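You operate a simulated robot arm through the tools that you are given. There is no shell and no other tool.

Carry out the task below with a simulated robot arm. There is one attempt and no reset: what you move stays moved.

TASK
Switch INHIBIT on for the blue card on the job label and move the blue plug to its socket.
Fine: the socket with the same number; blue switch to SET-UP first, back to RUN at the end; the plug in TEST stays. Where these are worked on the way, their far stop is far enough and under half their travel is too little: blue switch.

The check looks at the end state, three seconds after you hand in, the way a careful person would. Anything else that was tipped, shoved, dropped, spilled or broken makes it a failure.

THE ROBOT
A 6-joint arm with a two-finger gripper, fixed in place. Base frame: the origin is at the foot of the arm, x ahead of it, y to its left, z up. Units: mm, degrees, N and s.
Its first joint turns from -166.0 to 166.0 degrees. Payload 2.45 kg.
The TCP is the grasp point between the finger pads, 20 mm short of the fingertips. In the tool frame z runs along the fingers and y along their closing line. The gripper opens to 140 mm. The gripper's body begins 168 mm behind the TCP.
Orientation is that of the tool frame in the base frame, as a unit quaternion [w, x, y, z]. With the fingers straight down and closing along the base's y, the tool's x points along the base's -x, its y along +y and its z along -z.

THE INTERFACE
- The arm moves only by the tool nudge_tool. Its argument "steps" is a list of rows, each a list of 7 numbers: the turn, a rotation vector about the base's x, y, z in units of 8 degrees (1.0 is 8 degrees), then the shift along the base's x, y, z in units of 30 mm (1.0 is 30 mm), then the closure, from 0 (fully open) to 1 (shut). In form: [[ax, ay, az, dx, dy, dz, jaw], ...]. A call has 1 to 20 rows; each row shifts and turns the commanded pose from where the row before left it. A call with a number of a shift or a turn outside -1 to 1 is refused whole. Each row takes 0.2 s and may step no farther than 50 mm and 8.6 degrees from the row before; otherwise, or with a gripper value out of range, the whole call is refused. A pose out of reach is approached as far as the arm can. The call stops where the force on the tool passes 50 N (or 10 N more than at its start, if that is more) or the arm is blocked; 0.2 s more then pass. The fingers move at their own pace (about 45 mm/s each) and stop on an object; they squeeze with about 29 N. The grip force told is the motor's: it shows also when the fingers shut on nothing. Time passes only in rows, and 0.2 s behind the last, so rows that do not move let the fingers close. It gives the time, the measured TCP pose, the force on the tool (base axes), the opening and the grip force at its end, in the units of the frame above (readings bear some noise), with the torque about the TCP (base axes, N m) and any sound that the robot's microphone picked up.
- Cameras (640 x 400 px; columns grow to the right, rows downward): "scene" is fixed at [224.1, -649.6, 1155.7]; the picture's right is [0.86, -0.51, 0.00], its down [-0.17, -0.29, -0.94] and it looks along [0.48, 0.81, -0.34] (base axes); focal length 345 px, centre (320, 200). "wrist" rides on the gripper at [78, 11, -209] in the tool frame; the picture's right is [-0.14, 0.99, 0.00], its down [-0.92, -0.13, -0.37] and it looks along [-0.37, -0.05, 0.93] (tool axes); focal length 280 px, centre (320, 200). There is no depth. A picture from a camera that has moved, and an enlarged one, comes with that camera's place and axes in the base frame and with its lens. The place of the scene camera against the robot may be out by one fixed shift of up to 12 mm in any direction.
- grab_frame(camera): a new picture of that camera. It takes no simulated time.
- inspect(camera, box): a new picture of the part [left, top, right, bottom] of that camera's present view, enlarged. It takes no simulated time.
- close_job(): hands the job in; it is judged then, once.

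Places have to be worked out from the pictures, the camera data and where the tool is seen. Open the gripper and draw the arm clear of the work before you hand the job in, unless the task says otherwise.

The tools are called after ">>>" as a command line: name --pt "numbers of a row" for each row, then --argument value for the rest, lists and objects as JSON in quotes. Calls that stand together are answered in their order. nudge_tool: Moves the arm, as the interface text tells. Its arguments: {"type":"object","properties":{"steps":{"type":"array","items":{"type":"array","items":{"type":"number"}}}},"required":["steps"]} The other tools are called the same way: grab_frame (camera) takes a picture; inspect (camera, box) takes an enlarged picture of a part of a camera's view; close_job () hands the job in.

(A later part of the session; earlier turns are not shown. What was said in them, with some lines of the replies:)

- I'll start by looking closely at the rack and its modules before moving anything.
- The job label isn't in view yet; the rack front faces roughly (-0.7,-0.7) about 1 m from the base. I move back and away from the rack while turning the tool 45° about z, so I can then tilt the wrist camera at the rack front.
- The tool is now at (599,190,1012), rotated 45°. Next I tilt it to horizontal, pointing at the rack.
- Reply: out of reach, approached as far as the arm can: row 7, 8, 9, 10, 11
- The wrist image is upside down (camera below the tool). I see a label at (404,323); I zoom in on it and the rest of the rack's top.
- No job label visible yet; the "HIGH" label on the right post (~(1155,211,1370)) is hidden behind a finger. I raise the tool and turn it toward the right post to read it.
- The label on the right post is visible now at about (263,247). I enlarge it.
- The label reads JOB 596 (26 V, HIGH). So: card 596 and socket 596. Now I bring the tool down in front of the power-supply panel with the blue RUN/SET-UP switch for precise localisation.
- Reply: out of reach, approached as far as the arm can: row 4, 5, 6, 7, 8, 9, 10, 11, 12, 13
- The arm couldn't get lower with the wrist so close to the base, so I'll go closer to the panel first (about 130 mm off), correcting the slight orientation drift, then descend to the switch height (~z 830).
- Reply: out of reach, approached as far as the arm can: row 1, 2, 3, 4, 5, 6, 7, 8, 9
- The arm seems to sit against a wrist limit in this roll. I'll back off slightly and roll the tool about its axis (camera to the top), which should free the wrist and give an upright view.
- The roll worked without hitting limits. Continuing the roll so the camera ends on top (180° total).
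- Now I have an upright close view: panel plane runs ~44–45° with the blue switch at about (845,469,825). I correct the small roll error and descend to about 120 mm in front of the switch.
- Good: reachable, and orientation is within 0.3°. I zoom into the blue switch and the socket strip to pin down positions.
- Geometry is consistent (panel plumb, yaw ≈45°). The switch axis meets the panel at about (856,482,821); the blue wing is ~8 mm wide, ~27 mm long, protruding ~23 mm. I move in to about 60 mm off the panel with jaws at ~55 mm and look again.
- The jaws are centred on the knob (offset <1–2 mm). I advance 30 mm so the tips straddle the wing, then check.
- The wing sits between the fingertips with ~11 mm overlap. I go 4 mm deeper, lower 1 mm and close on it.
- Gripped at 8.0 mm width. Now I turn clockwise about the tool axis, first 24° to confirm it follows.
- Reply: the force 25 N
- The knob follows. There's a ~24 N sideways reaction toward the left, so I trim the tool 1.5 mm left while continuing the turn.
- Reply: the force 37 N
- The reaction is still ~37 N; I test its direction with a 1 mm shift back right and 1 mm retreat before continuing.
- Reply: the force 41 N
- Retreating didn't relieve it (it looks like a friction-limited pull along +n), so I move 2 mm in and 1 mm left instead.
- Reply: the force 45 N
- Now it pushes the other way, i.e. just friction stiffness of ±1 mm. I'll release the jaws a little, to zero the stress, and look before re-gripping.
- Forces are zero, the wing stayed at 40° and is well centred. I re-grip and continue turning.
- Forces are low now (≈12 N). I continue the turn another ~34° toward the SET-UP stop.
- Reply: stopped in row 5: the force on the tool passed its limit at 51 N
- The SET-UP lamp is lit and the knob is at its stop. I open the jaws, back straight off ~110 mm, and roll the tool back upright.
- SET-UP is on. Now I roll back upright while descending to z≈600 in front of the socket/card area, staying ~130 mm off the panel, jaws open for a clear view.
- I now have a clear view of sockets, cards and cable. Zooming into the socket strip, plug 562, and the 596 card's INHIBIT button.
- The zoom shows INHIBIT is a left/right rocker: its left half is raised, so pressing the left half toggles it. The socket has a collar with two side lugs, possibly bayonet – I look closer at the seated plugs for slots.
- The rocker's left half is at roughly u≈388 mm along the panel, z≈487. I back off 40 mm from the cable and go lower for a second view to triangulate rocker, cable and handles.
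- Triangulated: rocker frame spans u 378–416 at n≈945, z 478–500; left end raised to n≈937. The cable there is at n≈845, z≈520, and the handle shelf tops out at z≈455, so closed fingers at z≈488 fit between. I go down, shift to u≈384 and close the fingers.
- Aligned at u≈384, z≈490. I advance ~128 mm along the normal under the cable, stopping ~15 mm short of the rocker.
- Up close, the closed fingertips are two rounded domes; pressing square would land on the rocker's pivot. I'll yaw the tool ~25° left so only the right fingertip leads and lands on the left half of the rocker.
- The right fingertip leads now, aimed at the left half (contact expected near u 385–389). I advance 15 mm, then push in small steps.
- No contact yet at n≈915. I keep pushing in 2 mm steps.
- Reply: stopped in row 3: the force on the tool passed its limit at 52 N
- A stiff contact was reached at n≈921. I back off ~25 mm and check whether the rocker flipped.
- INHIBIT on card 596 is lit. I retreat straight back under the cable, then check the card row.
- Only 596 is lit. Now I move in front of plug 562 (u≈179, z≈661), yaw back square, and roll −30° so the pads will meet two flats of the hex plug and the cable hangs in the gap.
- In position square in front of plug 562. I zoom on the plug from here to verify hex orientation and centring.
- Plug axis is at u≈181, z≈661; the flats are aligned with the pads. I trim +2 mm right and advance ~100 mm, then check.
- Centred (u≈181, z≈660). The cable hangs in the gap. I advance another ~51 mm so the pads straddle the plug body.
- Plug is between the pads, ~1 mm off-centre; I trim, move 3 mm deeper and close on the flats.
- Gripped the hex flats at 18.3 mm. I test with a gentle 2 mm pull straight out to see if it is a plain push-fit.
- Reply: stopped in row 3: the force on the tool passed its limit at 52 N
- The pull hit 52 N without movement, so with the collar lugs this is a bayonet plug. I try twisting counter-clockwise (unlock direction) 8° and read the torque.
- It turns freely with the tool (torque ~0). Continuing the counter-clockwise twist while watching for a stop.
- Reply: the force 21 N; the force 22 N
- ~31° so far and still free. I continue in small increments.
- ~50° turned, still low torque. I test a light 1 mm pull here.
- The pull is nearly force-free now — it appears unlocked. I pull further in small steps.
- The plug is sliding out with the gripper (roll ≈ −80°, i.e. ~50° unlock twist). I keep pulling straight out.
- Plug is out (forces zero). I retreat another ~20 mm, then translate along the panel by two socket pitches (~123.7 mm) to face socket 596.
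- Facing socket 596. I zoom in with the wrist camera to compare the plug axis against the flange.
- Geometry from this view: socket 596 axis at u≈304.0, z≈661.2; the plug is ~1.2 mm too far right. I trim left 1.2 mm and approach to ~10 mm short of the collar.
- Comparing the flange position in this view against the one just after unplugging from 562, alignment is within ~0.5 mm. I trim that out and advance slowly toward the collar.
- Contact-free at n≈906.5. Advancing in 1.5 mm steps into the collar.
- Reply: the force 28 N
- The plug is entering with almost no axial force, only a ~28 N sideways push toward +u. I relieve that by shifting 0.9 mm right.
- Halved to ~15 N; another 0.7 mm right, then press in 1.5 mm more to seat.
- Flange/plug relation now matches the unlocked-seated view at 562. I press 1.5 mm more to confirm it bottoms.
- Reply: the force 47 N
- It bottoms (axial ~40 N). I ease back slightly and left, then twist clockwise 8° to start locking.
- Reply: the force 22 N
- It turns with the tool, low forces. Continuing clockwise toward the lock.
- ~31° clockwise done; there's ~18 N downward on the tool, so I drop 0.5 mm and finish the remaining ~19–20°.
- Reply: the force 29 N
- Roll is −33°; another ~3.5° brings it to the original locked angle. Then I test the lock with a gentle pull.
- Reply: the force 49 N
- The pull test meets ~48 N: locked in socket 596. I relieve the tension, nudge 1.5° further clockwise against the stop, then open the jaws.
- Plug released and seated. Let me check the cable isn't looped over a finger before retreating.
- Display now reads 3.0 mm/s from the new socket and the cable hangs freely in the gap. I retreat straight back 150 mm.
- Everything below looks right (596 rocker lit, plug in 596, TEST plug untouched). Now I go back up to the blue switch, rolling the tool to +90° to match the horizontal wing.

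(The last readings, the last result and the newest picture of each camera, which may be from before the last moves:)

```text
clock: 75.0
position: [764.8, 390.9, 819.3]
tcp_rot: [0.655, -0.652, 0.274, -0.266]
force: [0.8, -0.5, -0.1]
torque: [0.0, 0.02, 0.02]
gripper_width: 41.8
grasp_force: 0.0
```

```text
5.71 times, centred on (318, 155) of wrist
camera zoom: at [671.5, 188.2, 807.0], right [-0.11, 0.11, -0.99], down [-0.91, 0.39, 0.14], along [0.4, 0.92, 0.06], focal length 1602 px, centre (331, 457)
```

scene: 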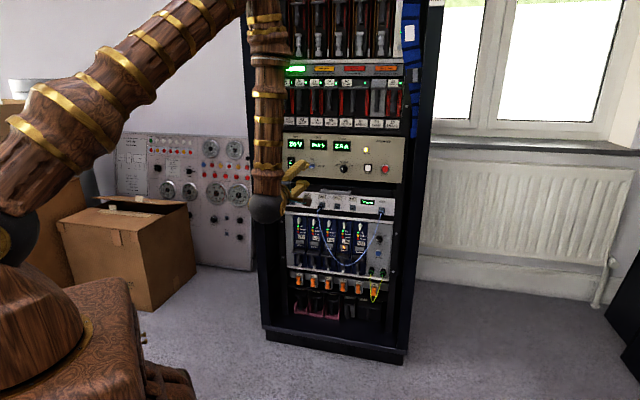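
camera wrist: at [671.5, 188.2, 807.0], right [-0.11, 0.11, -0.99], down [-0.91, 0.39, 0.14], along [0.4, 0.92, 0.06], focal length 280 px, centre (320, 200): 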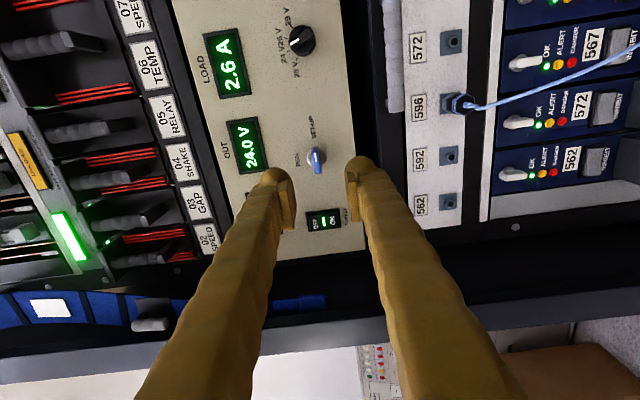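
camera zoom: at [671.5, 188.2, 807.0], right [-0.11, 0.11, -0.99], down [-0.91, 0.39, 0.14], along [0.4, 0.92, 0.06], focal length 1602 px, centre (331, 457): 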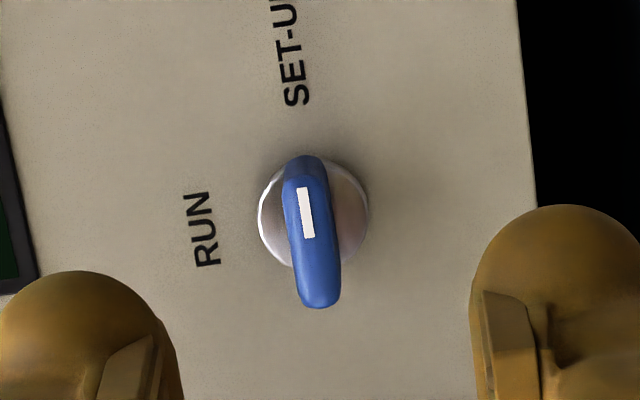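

The wing is aligned; the knob axis is ~3–4 mm above the tool axis. I raise 3 mm and advance to about 60 mm off the panel.

>>> nudge_tool --pt "-0.06 -0.06 0 0.573 0.573 0.033 0.7" --pt "0 0 0 0.573 0.573 0.033 0.7" --pt "0 0 0 0.573 0.573 0.034 0.7" --pt "0 0 0 0 0 0 0.7"

>>> inspect --camera "wrist" --box '[270, 130, 366, 200]'

```text
clock: 76.0
position: [815.9, 441.5, 822.5]
tcp_rot: [0.654, -0.654, 0.269, -0.271]
force: [0.2, 0.4, -0.5]
torque: [-0.03, -0.02, -0.04]
gripper_width: 42.1
grasp_force: 0.0
```

```text
5.71 times, centred on (318, 165) of wrist
camera zoom: at [722.8, 238.8, 812.4], right [-0.1, 0.1, -0.99], down [-0.91, 0.39, 0.13], along [0.4, 0.92, 0.05], focal length 1602 px, centre (331, 400)
```

zoom: 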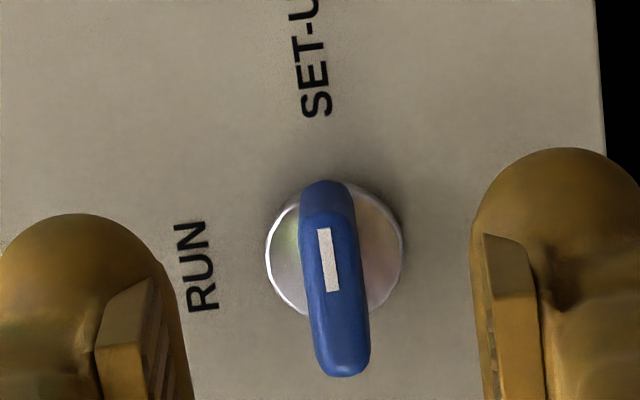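

Centred within 0.5 mm. I advance the last 32 mm and close on the wing.

>>> nudge_tool --pt "0 0 0 0.377 0.377 -0.013 0.7" --pt "0 0 0 0.377 0.377 0 0.7" --pt "0 0 0 0 0 0 0.9" --pt "0 0 0 0 0 0 1" --pt "0 0 0 0 0 0 1" --pt "0 0 0 0 0 0 1"

>>> inspect --camera "wrist" --box '[270, 130, 366, 200]'

```text
clock: 77.4
position: [837.5, 465.1, 822.3]
tcp_rot: [0.654, -0.653, 0.27, -0.271]
force: [4.4, 7.2, 3.2]
torque: [0.05, -0.01, 0.02]
gripper_width: 7.9
grasp_force: 36.4
```

```text
5.71 times, centred on (318, 165) of wrist
camera zoom: at [745.5, 261.9, 811.7], right [-0.09, 0.1, -0.99], down [-0.91, 0.39, 0.12], along [0.4, 0.92, 0.05], focal length 1602 px, centre (331, 400)
```

zoom: 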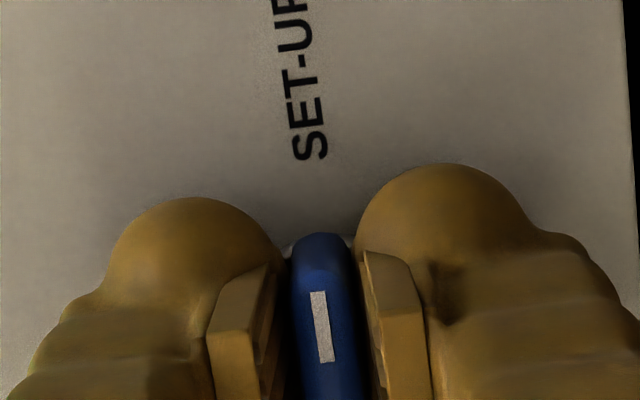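

Gripped at 7.9 mm with low forces. I turn counter-clockwise in stages back toward RUN.

>>> nudge_tool --pt "-0.7071 -0.7071 0 0 0 0 1" --pt "-0.7071 -0.7071 0 0 0 0 1" --pt "-0.7071 -0.7071 0 0 0 0 1" --pt "0 0 0 0 0 0 1"

>>> nudge_tool --pt "-0.7071 -0.7071 0 0 0 0 1" --pt "-0.7071 -0.7071 0 0 0 0 1" --pt "-0.7071 -0.7071 0 0 0 0 1" --pt "0 0 0 0 0 0 1"

```text
clock: 78.4
position: [838.1, 466.2, 822.5]
tcp_rot: [-0.582, 0.695, -0.128, 0.401]
force: [20.3, -7.3, 4.2]
torque: [0.04, -0.07, -0.29]
gripper_width: 7.9
grasp_force: 35.7
```

```text
clock: 79.4
position: [838.1, 465.3, 822.1]
tcp_rot: [-0.486, 0.707, 0.019, 0.514]
force: [28.7, -22.7, 1.3]
torque: [0.05, 0.0, -0.37]
gripper_width: 8.0
grasp_force: 36.2
```

Turning well (48° so far); a sideways force of ~36 N toward +u builds, so I shift 0.9 mm right and continue.

>>> nudge_tool --pt "0 0 0 0.021 -0.021 0 1" --pt "0 0 0 0 0 0 1"

>>> nudge_tool --pt "-0.7071 -0.7071 0 0 0 0 1" --pt "-0.7071 -0.7071 0 0 0 0 1" --pt "0 0 0 0 0 0 1"

```text
clock: 80.0
position: [836.9, 464.6, 822.4]
tcp_rot: [-0.487, 0.707, 0.02, 0.512]
force: [3.1, -35.6, 4.7]
torque: [0.07, -0.01, -0.29]
gripper_width: 8.0
grasp_force: 35.8
```

```text
clock: 80.8
position: [839.2, 464.2, 821.3]
tcp_rot: [-0.41, 0.698, 0.118, 0.576]
force: [1.3, -37.6, -2.1]
torque: [0.04, -0.02, -0.34]
gripper_width: 8.1
grasp_force: 36.0
```

I relieve by moving 1 mm in −y (right and slightly out), then finish the turn.

>>> nudge_tool --pt "0 0 0 0 -0.035 0 1" --pt "0 0 0 0 0 0 1"

>>> nudge_tool --pt "-0.7071 -0.7071 0 0 0 0 1" --pt "-0.7071 -0.7071 0 0 0 0 1" --pt "0 0 0 0 0 0 1"

>>> inspect --camera "scene" --box '[270, 120, 410, 208]'

```text
clock: 81.4
position: [837.8, 464.4, 822.0]
tcp_rot: [-0.41, 0.697, 0.119, 0.576]
force: [17.9, -4.7, -13.5]
torque: [-0.09, 0.2, -0.11]
gripper_width: 8.1
grasp_force: 36.5
```

```text
clock: 82.2
position: [838.5, 464.6, 821.1]
tcp_rot: [-0.324, 0.675, 0.214, 0.627]
force: [22.6, 4.1, -19.1]
torque: [-0.17, 0.15, -0.09]
gripper_width: 7.9
grasp_force: 35.6
```

```text
4.55 times, centred on (340, 164) of scene
camera zoom: at [224.1, -649.6, 1155.7], right [0.86, -0.51, 0.0], down [-0.17, -0.29, -0.94], along [0.48, 0.81, -0.34], focal length 1567 px, centre (229, 364)
```

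zoom: 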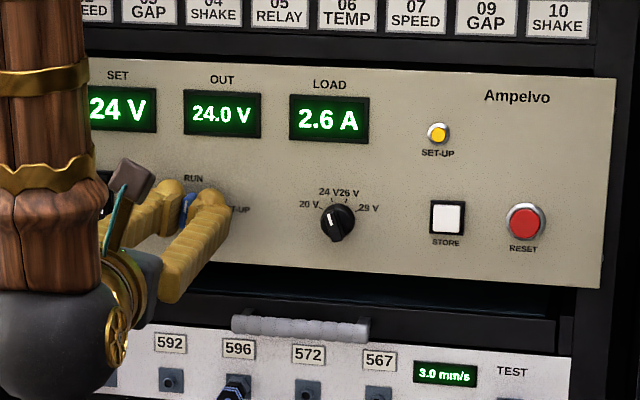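

SET-UP lamp is off again; roll is +9.7°, so ~10° remain to the RUN stop.

>>> nudge_tool --pt "-0.44 -0.44 0 0 0 -0.01 1" --pt "-0.44 -0.44 0 0 0 0 1" --pt "-0.05 -0.05 0 0 0 0 1" --pt "0 0 0 0 0 0 1"

>>> inspect --camera "wrist" --box '[240, 110, 400, 210]'

```text
clock: 83.2
position: [838.6, 464.2, 820.4]
tcp_rot: [-0.267, 0.652, 0.275, 0.655]
force: [33.3, 12.8, -8.6]
torque: [0.13, 0.28, -0.09]
gripper_width: 8.1
grasp_force: 36.4
```

```text
4.00 times, centred on (320, 160) of wrist
camera zoom: at [697.7, 309.2, 899.4], right [0.7, -0.7, -0.12], down [-0.34, -0.18, -0.92], along [0.62, 0.69, -0.37], focal length 1122 px, centre (320, 360)
```

zoom: 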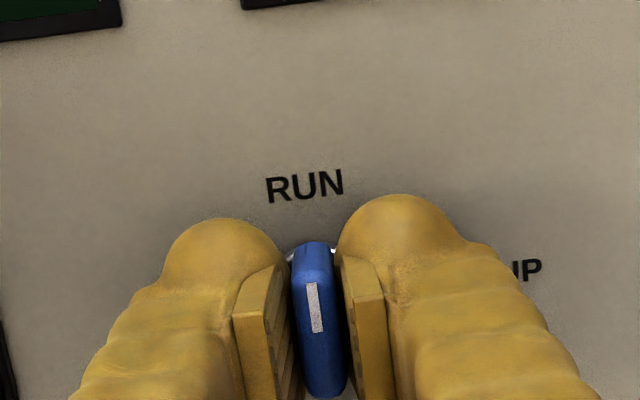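

The torque about the axis rose (stop reached) and the wing points at RUN. I release and back off.

>>> nudge_tool --pt "0 0 0 0 0 0 0.8" --pt "0 0 0 0 0 0 0.65" --pt "0 0 0 0 0 0 0.65" --pt "0 0 0 -0.3 -0.3 0 0.65" --pt "0 0 0 -0.6 -0.6 0 0.65" --pt "0 0 0 -0.6 -0.6 0 0.65" --pt "0 0 0 -0.6 -0.6 0 0.65"

>>> inspect --camera "wrist" --box '[240, 110, 400, 210]'

>>> grab_frame --camera "wrist"

>>> inspect --camera "scene" --box '[270, 120, 410, 208]'

```text
clock: 84.8
position: [774.6, 401.3, 820.8]
tcp_rot: [-0.267, 0.652, 0.275, 0.654]
force: [0.2, 0.0, 0.2]
torque: [-0.01, 0.0, 0.0]
gripper_width: 49.0
grasp_force: 0.1
```

```text
4.00 times, centred on (320, 160) of wrist
camera zoom: at [634.2, 246.7, 899.7], right [0.7, -0.7, -0.13], down [-0.34, -0.18, -0.92], along [0.62, 0.69, -0.37], focal length 1122 px, centre (320, 360)
```

zoom: 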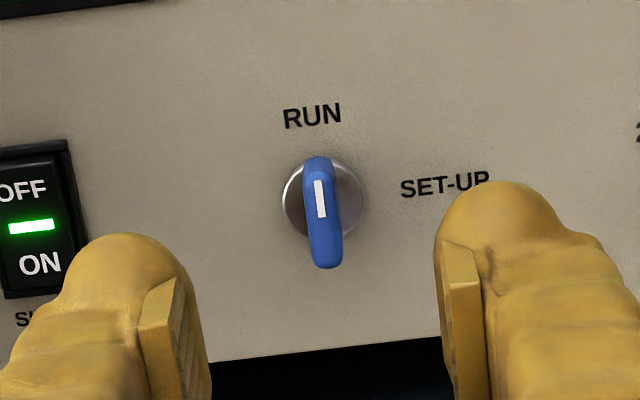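

```text
taken
camera wrist: at [634.2, 246.7, 899.7], right [0.7, -0.7, -0.13], down [-0.34, -0.18, -0.92], along [0.62, 0.69, -0.37], focal length 280 px, centre (320, 200)
```

wrist: 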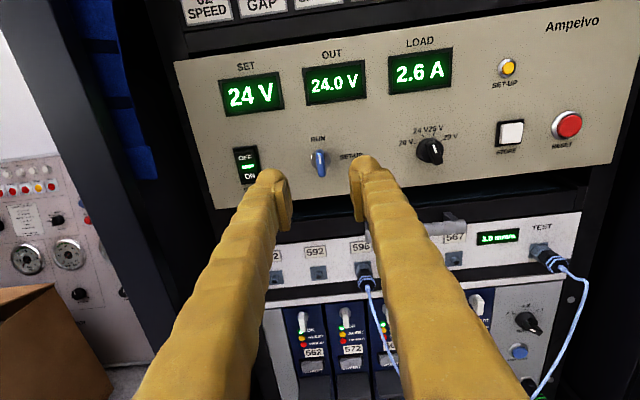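

```text
4.55 times, centred on (340, 164) of scene
camera zoom: at [224.1, -649.6, 1155.7], right [0.86, -0.51, 0.0], down [-0.17, -0.29, -0.94], along [0.48, 0.81, -0.34], focal length 1567 px, centre (229, 364)
```

zoom: 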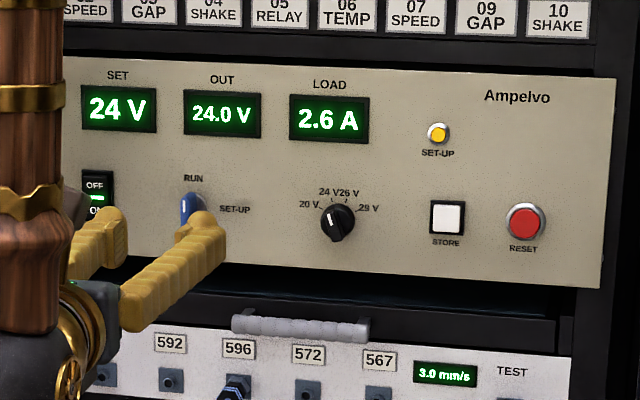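

Blue switch is at RUN and the SET-UP lamp is off. I draw the arm back and up clear of the rack with the gripper open.

>>> nudge_tool --pt "0 0 0 -0.4 -0.6 0.3 0.4" --pt "0 0 0 -0.1 -0.87 0.9 0.2" --pt "0 0 0 -0.1 -0.87 0.93 0" --pt "0 0 0 -0.1 -0.87 0.93 0" --pt "0 0 0 -0.1 -0.87 0.93 0" --pt "0 0 0 -0.1 -0.87 0.93 0" --pt "0 0 0 -0.1 -0.87 0.93 0" --pt "0 0 0 -0.1 -0.87 0.93 0" --pt "0 0 0 -0.1 -0.87 0.93 0"

>>> grab_frame --camera "scene"

>>> inspect --camera "scene" --box '[270, 180, 410, 280]'

>>> grab_frame --camera "wrist"

```text
clock: 86.8
position: [737.7, 173.7, 1052.0]
tcp_rot: [-0.266, 0.652, 0.276, 0.654]
force: [-0.5, 0.5, -0.4]
torque: [0.0, 0.03, -0.02]
gripper_width: 140.1
grasp_force: 0.1
```

```text
taken
```

scene: 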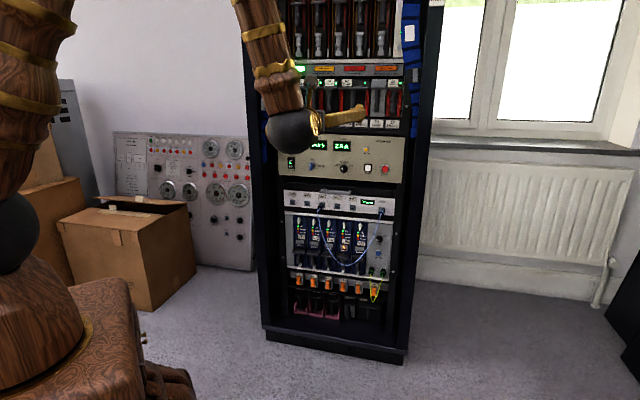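

```text
4.00 times, centred on (340, 230) of scene
camera zoom: at [224.1, -649.6, 1155.7], right [0.86, -0.51, 0.0], down [-0.17, -0.29, -0.94], along [0.48, 0.81, -0.34], focal length 1379 px, centre (240, 80)
```

zoom: 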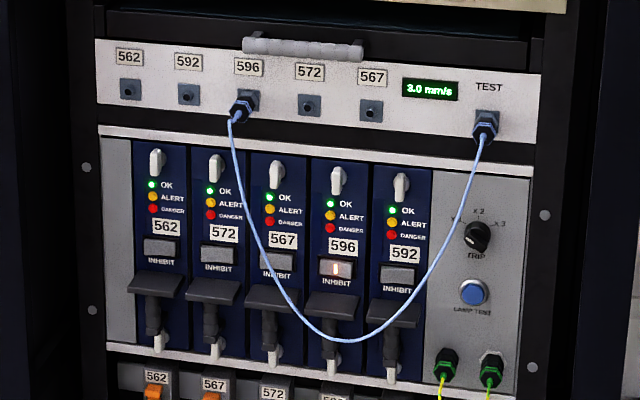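

```text
taken
camera wrist: at [597.9, 19.4, 1129.6], right [0.7, -0.7, -0.13], down [-0.34, -0.18, -0.92], along [0.62, 0.69, -0.37], focal length 280 px, centre (320, 200)
```

wrist: 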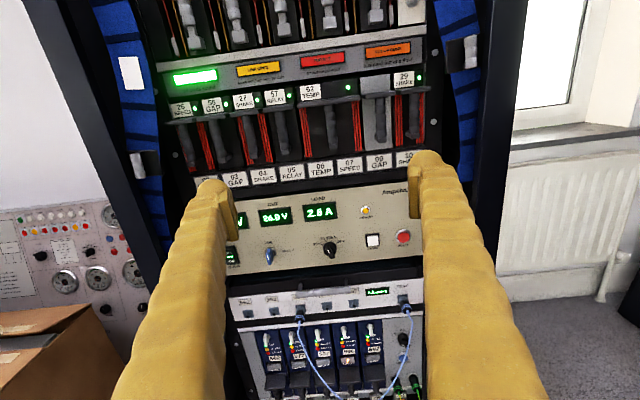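

Final zooms on the seated plug, the rocker and the switch panel to confirm the end state.

>>> inspect --camera "scene" --box '[310, 190, 350, 220]'

>>> inspect --camera "scene" --box '[275, 130, 405, 185]'

>>> inspect --camera "scene" --box '[280, 255, 400, 325]'

>>> inspect --camera "scene" --box '[290, 220, 380, 270]'

```text
13.33 times, centred on (330, 205) of scene
camera zoom: at [224.1, -649.6, 1155.7], right [0.86, -0.51, 0.0], down [-0.17, -0.29, -0.94], along [0.48, 0.81, -0.34], focal length 4597 px, centre (187, 133)
```

zoom: 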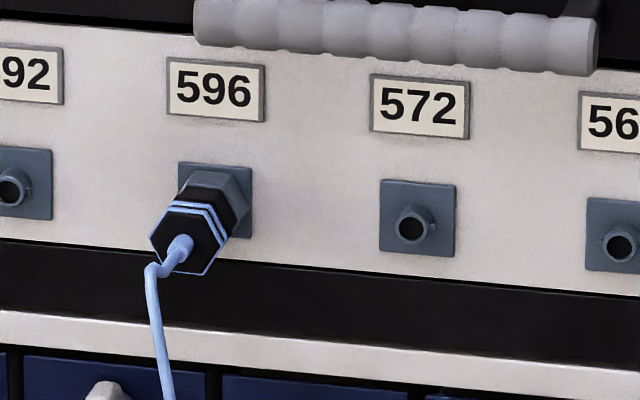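

```text
4.92 times, centred on (340, 158) of scene
camera zoom: at [224.1, -649.6, 1155.7], right [0.86, -0.51, 0.0], down [-0.17, -0.29, -0.94], along [0.48, 0.81, -0.34], focal length 1698 px, centre (222, 409)
```

zoom: 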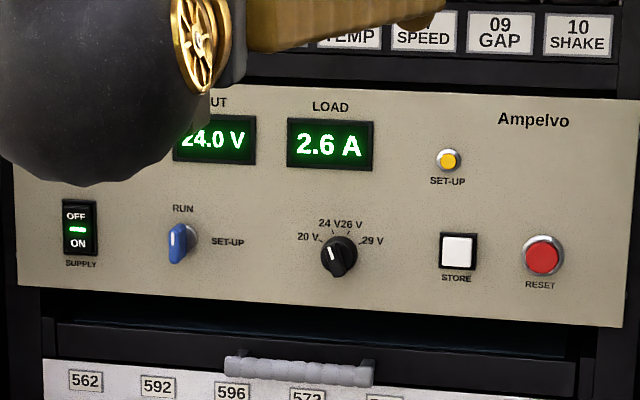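

```text
5.33 times, centred on (340, 290) of scene
camera zoom: at [224.1, -649.6, 1155.7], right [0.86, -0.51, 0.0], down [-0.17, -0.29, -0.94], along [0.48, 0.81, -0.34], focal length 1839 px, centre (213, -280)
```

zoom: 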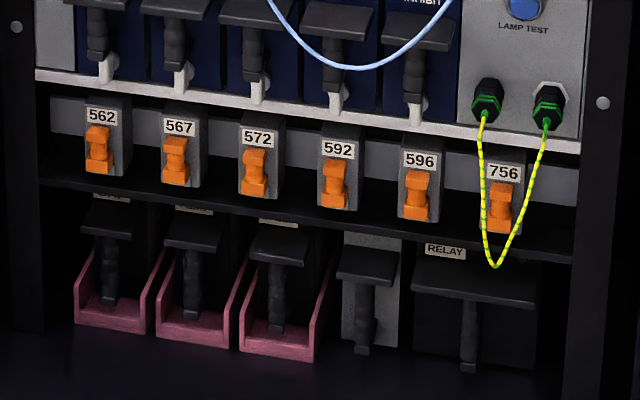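

```text
7.11 times, centred on (335, 245) of scene
camera zoom: at [224.1, -649.6, 1155.7], right [0.86, -0.51, 0.0], down [-0.17, -0.29, -0.94], along [0.48, 0.81, -0.34], focal length 2452 px, centre (213, -120)
```

zoom: 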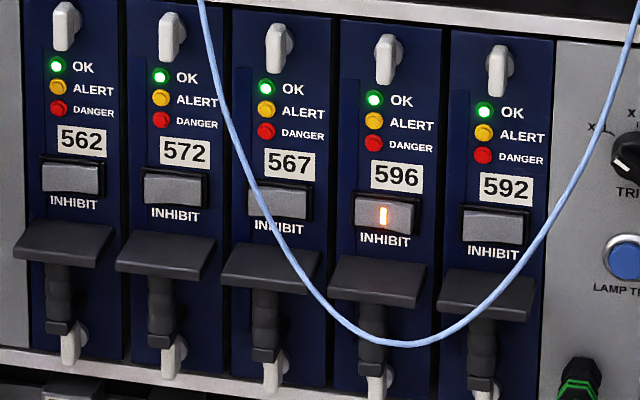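

The end state checks out. INHIBIT is lit on card 596 only, and the plug is locked in socket 596. The TEST plug hasn't moved, the blue switch is back at RUN with the SET-UP lamp off, and the gripper is open and clear of the rack. I'm handing the job in.

>>> close_job

```text
The job is handed in.
```

The job is done and handed in: INHIBIT is on for blue card 596, and the blue plug is now in socket 596. The job label on the right rack post read 596 (with 26 V and HIGH, which the task didn't call for).

- **Blue switch:** I turned it to SET-UP first (lamp on) and back to RUN at the end (lamp off).
- **INHIBIT:** only the rocker on card 596 is lit; the other four cards look unchanged.
- **Blue plug:** it is a twist-lock plug, so I unlocked it from socket 562, moved it to 596 and twisted it locked. A gentle pull test held, and the display now reads 3.0 mm/s instead of 2.1.
- **TEST plug:** it stayed in place.

In the final pictures nothing else had moved. The gripper is open and the arm is clear of the rack.
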